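You operate a simulated robot arm through the tools that you are given. There is no shell and no other tool. Be economical: measure what you need, move in short steps, check, and stop when the job is done.

You are at the controls of a simulated robot arm. One attempt, no reset.

Task
Press the gauge button two times.

Only the result counts: the job must be done as asked and must still hold three seconds after the hand-in. Knocking over, shifting, dropping, spilling or breaking anything else fails it.

Robot
A 7-joint arm with a two-finger parallel gripper on a trunk, on a base that drives. Base frame: it is fixed to the floor where the robot stands at the start and does not move with it; the origin is under the middle of the robot, x ahead of it, y to its left, z up. Readings come in cm, degrees, newtons and seconds.
Its first joint turns from -115.0 to 115.0 degrees. Places, roughly: gauge button [50, 0, 100]. Payload 3.91 kg.
The TCP is the grasp point between the finger pads, 3 cm short of the fingertips. In the tool frame z runs along the fingers and y along their closing line. Largest opening 11 cm; finger width 2, thickness 1; the body of the gripper, 4.8 by 11.2 cm, starts 5.5 cm behind the TCP.
Orientation is told as [roll, pitch, yaw] about the base's x, y, z axes, in that order, counted from this pose: with the fingers straight down and closing along the base's y, the tool's x points along the base's -x, its y along +y and its z along -z.

Tools
- The arm moves only by the tool nudge_tool. Its argument "moves" is one flat list of numbers, 7 for each row, row after row: the turn, a rotation vector about the tool's x, y, z in units of 180 degrees (1.0 is 180 degrees), then the shift along the tool's x, y, z in units of 250 mm (1.0 is 250 mm), then the closure, from 0 (fully open) to 1 (shut). In form: [wx, wy, wz, dx, dy, dz, grip, wx, wy, wz, dx, dy, dz, grip, ...]. A call has 1 to 12 rows; each row is the pose to reach, as a shift and turn from the pose commanded when the call began, along the tool's axes at that moment. A call with a number of a shift or a turn outside -1 to 1 is refused whole. Each row takes 0.2 s and may step no farther than 5 cm and 8.6 degrees from the row before; otherwise, or with a gripper value out of range, the whole call is refused. A pose out of reach is approached as far as the arm can. The call stops where the force on the tool passes 40 N (or 10 N more than at its start, if that is more) or the arm is blocked; 0.2 s more then pass. Each finger travels about 10.8 cm/s and halts on what it meets, pressing with about 24 N; the grip force reading is that of the motor and also rises with nothing between the fingers. The clock runs only during rows and for 0.2 s after the last one: add rows that repeat a pose to give the fingers time. It gives the time, the measured TCP pose, the force on the tool (base axes), the opening and the grip force at its end, in the units of the frame above (readings bear some noise).
- Cameras (640 x 400 px; columns grow to the right, rows downward): "scene" is now at [2.82, 14.2, 167.72]; the picture's right is [-0.10, -1.00, 0.00], its down [-0.57, 0.06, -0.82] and it looks along [0.81, -0.08, -0.58] (base axes); focal length 285 px, centre (320, 200). "wrist" rides on the gripper at [7.2, 1.7, -10.3] in the tool frame; the picture's right is [-0.23, 0.97, 0.00], its down [-0.76, -0.18, -0.62] and it looks along [-0.61, -0.14, 0.78] (tool axes); focal length 222 px, centre (320, 200).
- camera(camera): a new picture of that camera. No time passes.
- raise_lower(by): slides the trunk up (or, below 0, down) by that many cm; the arm and the scene camera ride with it, the base frame stays. It gives what a move gives, with no picture.
- drive_base(legs): drives the robot by 1 to 6 legs, each [ahead, turn to the left] in cm and degrees, along the robot's own axes; the way and the turn of a leg run together, so that a leg with both is an arc; at most 150 cm and 180 degrees a leg. The arm and the cameras ride along, it lands a little off, and it stops where it bumps. It gives what a move gives.
- pan_tilt(pan, tilt): turns the head with the scene camera to pan (to the left, within 155 degrees either way) and tilt (down, from -29 to 69), counted from straight ahead of the robot. It gives what a move gives.
- probe_pixels(camera, pixels): for up to 12 pixels [column, row] of the newest picture of that camera ("zoom" is the newest enlarged one), the place [x, y, z] in the base frame of the surface seen there, good to about 0.2 cm. No time passes.
- zoom(camera, box): a new picture of the part [left, top, right, bottom] of that camera's present view, enlarged. No time passes.
- close_job(): hands the job in; it is judged then, once.

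Keep the steps short. Do not move on a guess: measure, check each grasp and each placing, and mend mistakes. In all there are 80 turns and 60 pictures (those below and enlarged ones count). Leave the gripper open and the arm clear of the work at the hand-in unless told otherwise, and finish with a single line.

The tools are called after "Request:" as a command line: name --argument value ..., lists and objects as JSON in quotes. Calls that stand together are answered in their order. nudge_tool: Moves the arm, as the interface text tells. Its arguments: {"type":"object","properties":{"moves":{"type":"array","items":{"type":"number"}}},"required":["moves"]} The other tools are called the same way: raise_lower (by) slides the trunk up or down; drive_base (legs) drives the base; pan_tilt (pan, tilt) turns the head that bears the scene camera; camera (camera) takes a picture; probe_pixels (camera, pixels) gives the place of the surface under pixels of a picture; zoom (camera, box) takes an enlarged picture of a part of a camera's view; close_job () hands the job in.

At the start:

```text
time_s: 0.0
eef_pos: [44.21, 10.34, 140.02]
ee_rot: [0.0, 0.0, -0.4]
wrist_force: [0.0, -0.5, -0.7]
grip_width: 11.02
grip_force: 0.1
trunk travel left (down, up): [-77.5, 21.5]
robot x, y, heading: [0.15, -0.05, 0.1]
head pan, tilt: [-5.6, 35.2]
```

scene: 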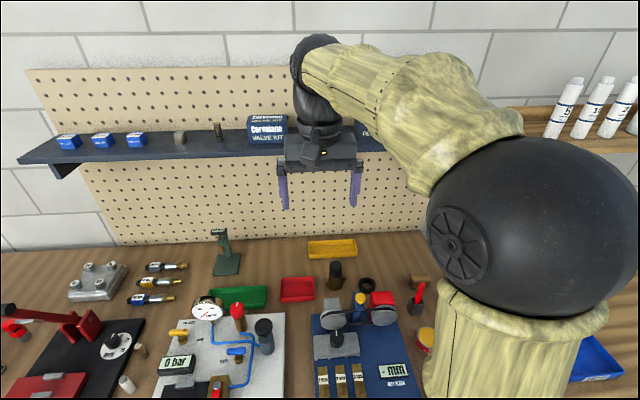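
wrist: 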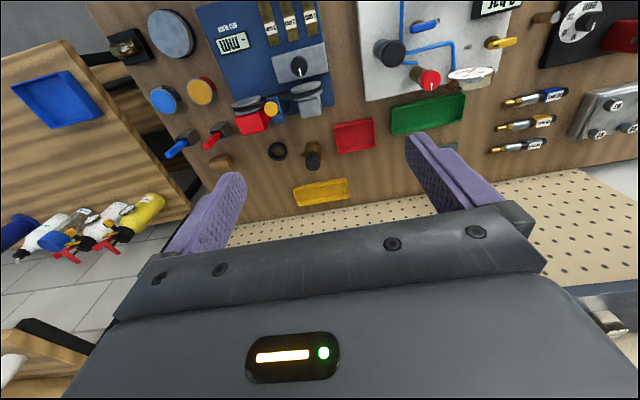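

I see a blue plate with an "mm" display, probably the gauge, around (360,350) in the scene. I'll enlarge it in both views.

Request:
zoom --camera "scene" --box '[290, 260, 450, 400]'

Request:
zoom --camera "wrist" --box '[130, 0, 350, 180]'

```text
2.86 times, centred on (370, 330) of scene
```

zoom: 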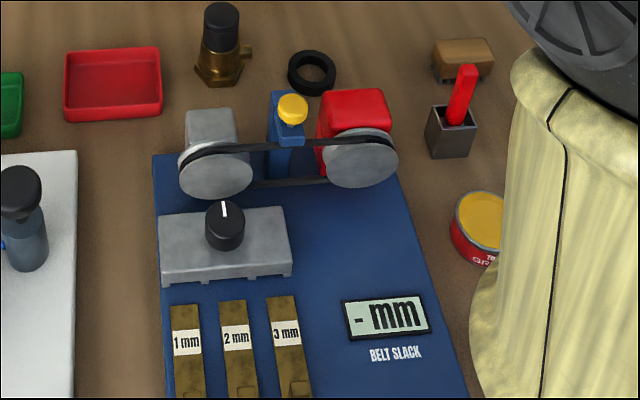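

```text
2.22 times, centred on (240, 90) of wrist
```

zoom: 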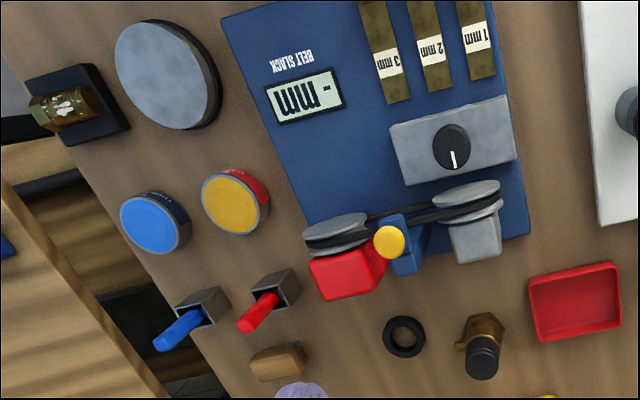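

The yellow cap on the small blue post between the pulleys looks like the gauge button. I'll probe its points, the post, the pulleys and the housings.

Request:
probe_pixels --camera "zoom" --pixels '[[389, 243], [378, 243], [401, 243], [389, 231], [389, 254], [410, 250], [405, 265], [335, 228], [465, 195], [345, 275], [480, 240], [375, 215]]'

Request:
probe_pixels --camera "scene" --pixels '[[359, 298], [362, 294], [361, 301], [359, 306], [360, 312], [361, 292], [335, 306], [372, 314], [346, 335], [380, 340]]'

```text
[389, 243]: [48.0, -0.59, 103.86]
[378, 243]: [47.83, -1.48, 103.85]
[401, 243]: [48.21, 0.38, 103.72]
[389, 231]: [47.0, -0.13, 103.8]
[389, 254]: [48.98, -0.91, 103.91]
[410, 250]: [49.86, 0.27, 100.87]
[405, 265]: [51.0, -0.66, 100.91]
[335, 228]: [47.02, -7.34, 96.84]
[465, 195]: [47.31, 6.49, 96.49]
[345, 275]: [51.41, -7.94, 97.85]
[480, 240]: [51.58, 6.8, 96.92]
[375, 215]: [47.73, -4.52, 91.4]
```

```text
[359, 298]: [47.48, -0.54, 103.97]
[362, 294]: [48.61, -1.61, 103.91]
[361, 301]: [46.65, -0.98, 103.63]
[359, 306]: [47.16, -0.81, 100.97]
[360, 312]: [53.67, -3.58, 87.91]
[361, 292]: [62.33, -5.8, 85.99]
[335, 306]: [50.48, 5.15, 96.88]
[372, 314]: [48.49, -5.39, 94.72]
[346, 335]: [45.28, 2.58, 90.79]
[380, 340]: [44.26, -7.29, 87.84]
```

The cap faces up, centred near (48.0, -0.6) with its top at z ≈ 103.9. It stands 3 cm above the post, and nothing nearby is taller than about 98. I'll close the fingers, move above it and come down to a TCP z of about 120.

Request:
nudge_tool --moves '[0, 0, 0, -0.052, -0.1455, 0, 1, 0, 0, 0, -0.103, -0.291, 0, 1, 0, 0, 0, -0.155, -0.4365, 0, 1, 0, 0, 0, -0.155, -0.4365, 0.16, 1, 0, 0, 0, -0.155, -0.4365, 0.32, 1, 0, 0, 0, -0.155, -0.4365, 0.48, 1, 0, 0, 0, -0.155, -0.4365, 0.64, 1, 0, 0, 0, -0.155, -0.4365, 0.8, 1, 0, 0, 0, -0.155, -0.4365, 0.8, 1]'

Request:
camera --camera "scene"

Request:
camera --camera "wrist"

```text
time_s: 2.0
eef_pos: [47.87, -0.62, 119.76]
ee_rot: [0.1, -0.1, -0.4]
wrist_force: [-0.1, 0.4, 0.6]
grip_width: 0.02
grip_force: 24.7
trunk travel left (down, up): [-77.5, 21.5]
robot x, y, heading: [-0.09, 0.19, 0.0]
head pan, tilt: [-5.6, 35.2]
```

```text
55 pictures are left
```

scene: 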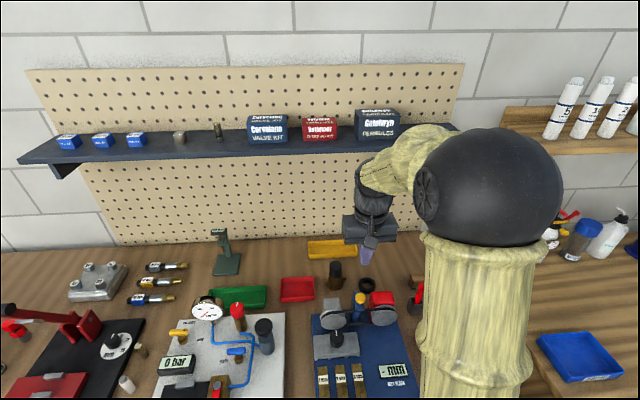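

```text
54 pictures are left
```

wrist: 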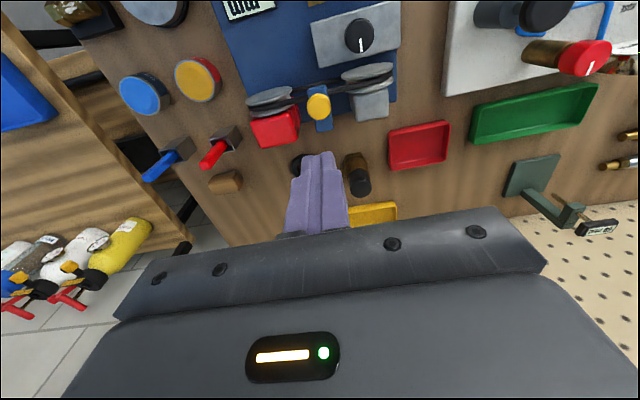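

The fingers are shut and aligned above the yellow cap. Next I'll lower to TCP z ≈ 108, about 1 cm above it, and check.

Request:
nudge_tool --moves '[0, 0, 0, 0, 0, 0.12, 1, 0, 0, 0, 0, 0, 0.24, 1, 0, 0, 0, 0, 0, 0.36, 1, 0, 0, 0, 0, 0, 0.46, 1, 0, 0, 0, 0, 0, 0.46, 1]'

Request:
zoom --camera "scene" --box '[290, 260, 450, 400]'

Request:
zoom --camera "wrist" --box '[210, 40, 430, 220]'

```text
time_s: 3.2
eef_pos: [47.99, -0.5, 108.31]
ee_rot: [0.0, -0.1, -0.4]
wrist_force: [0.4, 0.2, 0.9]
grip_width: 0.01
grip_force: 24.5
trunk travel left (down, up): [-77.5, 21.5]
robot x, y, heading: [-0.1, 0.04, 0.0]
head pan, tilt: [-5.6, 35.2]
```

```text
2.86 times, centred on (370, 330) of scene
```

zoom: 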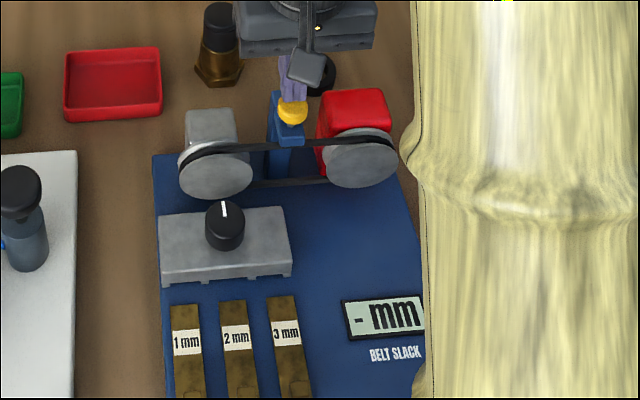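

```text
2.22 times, centred on (320, 130) of wrist
```

zoom: 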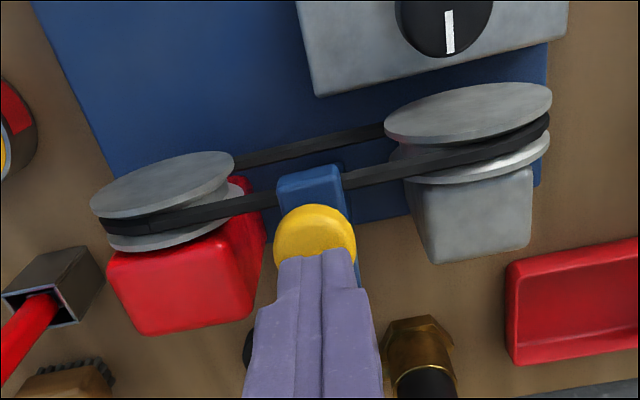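

The tip sits over the cap with about 1.4 cm of gap. I'll go down slowly by 1.8 cm and read the force.

Request:
nudge_tool --moves '[0, 0, 0, 0, 0, 0.04, 1, 0, 0, 0, 0, 0, 0.056, 1, 0, 0, 0, 0, 0, 0.064, 1, 0, 0, 0, 0, 0, 0.072, 1]'

Request:
zoom --camera "scene" --box '[290, 260, 450, 400]'

```text
time_s: 4.2
eef_pos: [48.01, -0.63, 106.63]
ee_rot: [0.0, 0.0, -0.5]
wrist_force: [-1.5, 1.2, 2.6]
grip_width: 0.0
grip_force: 23.9
trunk travel left (down, up): [-77.5, 21.5]
robot x, y, heading: [-0.53, -0.13, -0.1]
head pan, tilt: [-5.6, 35.2]
```

```text
2.86 times, centred on (370, 330) of scene
```

zoom: 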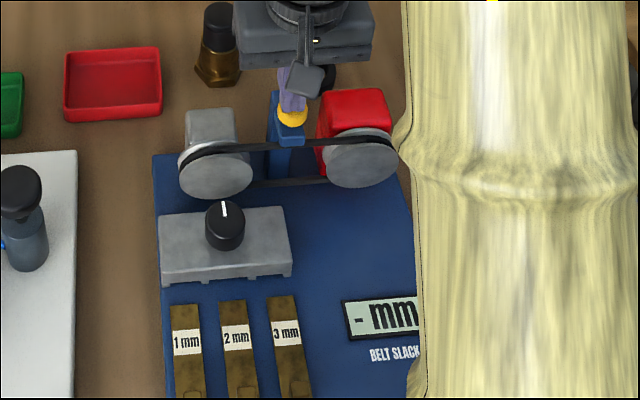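

Contact has just begun: 2.6 N with the tip near 103.6. The display hasn't changed, so I'll press a little deeper in 1–2 mm steps.

Request:
nudge_tool --moves '[0, 0, 0, 0, 0, 0.006, 1, 0, 0, 0, 0, 0, 0.012, 1, 0, 0, 0, 0, 0, 0.018, 1, 0, 0, 0, 0, 0, 0.024, 1]'

Request:
zoom --camera "scene" --box '[290, 260, 450, 400]'

```text
time_s: 5.2
eef_pos: [48.18, -0.62, 106.23]
ee_rot: [0.0, -0.1, -0.5]
wrist_force: [-0.6, -3.5, 8.4]
grip_width: 0.01
grip_force: 24.4
trunk travel left (down, up): [-77.5, 21.5]
robot x, y, heading: [0.08, -0.2, -0.0]
head pan, tilt: [-5.6, 35.2]
```

```text
2.86 times, centred on (370, 330) of scene
```

zoom: 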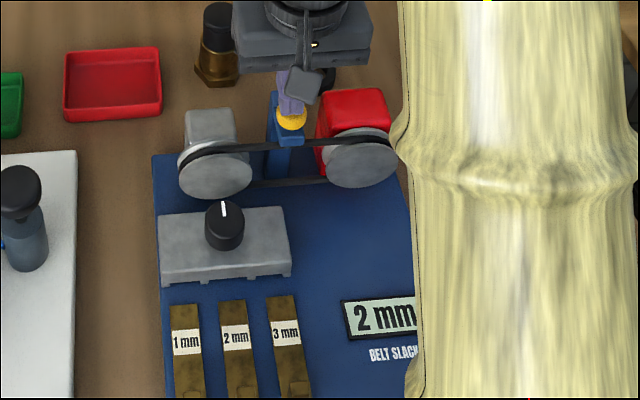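

The display now reads "2 mm" at 8.4 N, so press one registered. I'll lift about 2 cm clear and look.

Request:
nudge_tool --moves '[0, 0, 0, 0, 0, -0.03, 1, 0, 0, 0, 0, 0, -0.08, 1, 0, 0, 0, 0, 0, -0.08, 1, 0, 0, 0, 0, 0, -0.08, 1]'

Request:
zoom --camera "scene" --box '[290, 260, 450, 400]'

```text
time_s: 6.2
eef_pos: [48.11, -0.61, 108.07]
ee_rot: [0.0, 0.0, -0.5]
wrist_force: [0.8, -0.2, 0.2]
grip_width: 0.0
grip_force: 24.3
trunk travel left (down, up): [-77.5, 21.5]
robot x, y, heading: [0.12, 0.06, -0.2]
head pan, tilt: [-5.6, 35.2]
```

```text
2.86 times, centred on (370, 330) of scene
```

zoom: 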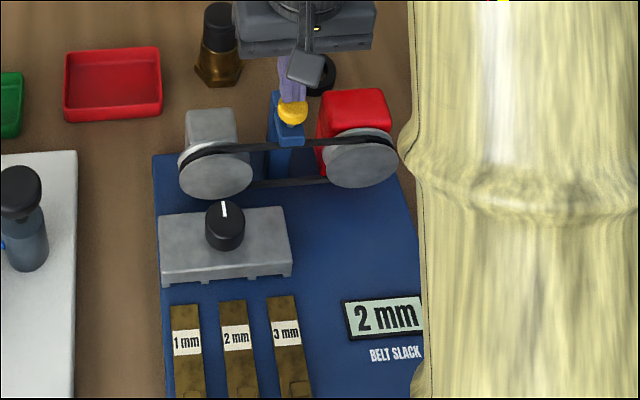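

The cap is up again, force is zero and the display holds 2 mm. For press two I'll go down once to the same depth plus about 1 mm.

Request:
nudge_tool --moves '[0, 0, 0, 0, 0, 0.05, 1, 0, 0, 0, 0, 0, 0.08, 1, 0, 0, 0, 0, 0, 0.09, 1, 0, 0, 0, 0, 0, 0.098, 1, 0, 0, 0, 0, 0, 0.104, 1, 0, 0, 0, 0, 0, 0.108, 1]'

Request:
zoom --camera "scene" --box '[290, 260, 450, 400]'

```text
time_s: 7.2
eef_pos: [47.97, -0.51, 105.99]
ee_rot: [0.1, -0.5, -0.5]
wrist_force: [-6.5, 0.4, 25.7]
grip_width: 0.02
grip_force: 23.9
trunk travel left (down, up): [-77.5, 21.5]
robot x, y, heading: [0.11, -0.55, -0.0]
head pan, tilt: [-5.6, 35.2]
stopped in row 5: the force on the tool passed its limit (the readings are from after the stop); the commanded pose is now the measured one
```

```text
2.86 times, centred on (370, 330) of scene
```

zoom: 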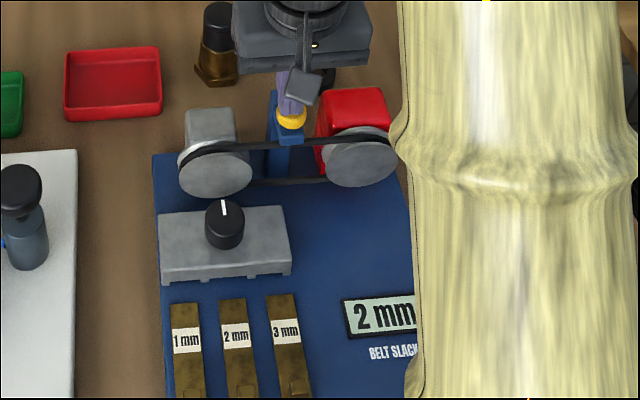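

The button bottomed out: 25.7 N, with the tip lower than in press one, so press two is made. I'll lift straight up well clear.

Request:
nudge_tool --moves '[0, 0, 0, 0, 0, -0.06, 1, 0, 0, 0, 0, 0, -0.2, 1, 0, 0, 0, 0, 0, -0.36, 1, 0, 0, 0, 0, 0, -0.52, 1, 0, 0, 0, 0, 0, -0.7, 1, 0, 0, 0, 0, 0, -0.7, 0, 0, 0, 0, 0, 0, -0.7, 0, 0, 0, 0, 0, 0, -0.7, 0, 0, 0, 0, 0, 0, -0.7, 0]'

Request:
zoom --camera "scene" --box '[290, 260, 450, 400]'

Request:
probe_pixels --camera "zoom" --pixels '[[292, 108], [285, 140], [206, 120], [355, 108]]'

```text
time_s: 9.2
eef_pos: [48.08, -0.57, 123.4]
ee_rot: [0.0, -0.3, -0.5]
wrist_force: [0.2, 0.2, 0.9]
grip_width: 11.0
grip_force: 0.0
trunk travel left (down, up): [-77.5, 21.5]
robot x, y, heading: [-0.27, -0.23, 0.3]
head pan, tilt: [-5.6, 35.2]
```

```text
2.86 times, centred on (370, 330) of scene
```

zoom: 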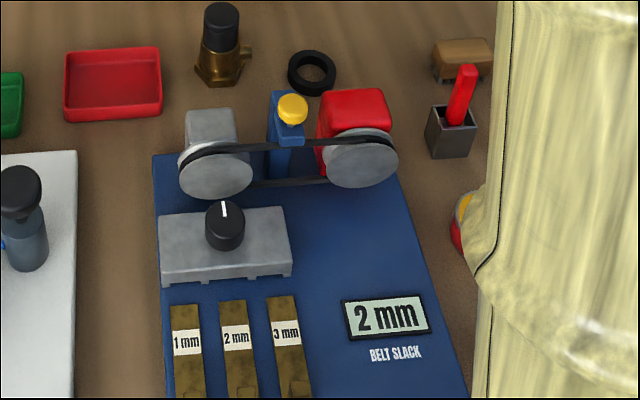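

```text
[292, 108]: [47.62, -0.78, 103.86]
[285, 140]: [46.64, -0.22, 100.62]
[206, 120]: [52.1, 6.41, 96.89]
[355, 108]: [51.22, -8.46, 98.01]
```

The cap is back up at z 103.9, nothing around it has moved, and the gripper is open and clear. I'm handing in.

Request:
close_job

```text
The job is handed in.
```

I pressed the gauge button twice with a full release between; the display confirmed the first press (it went to 2 mm), while the second bottomed out at 25.7 N with the display still at 2 mm.
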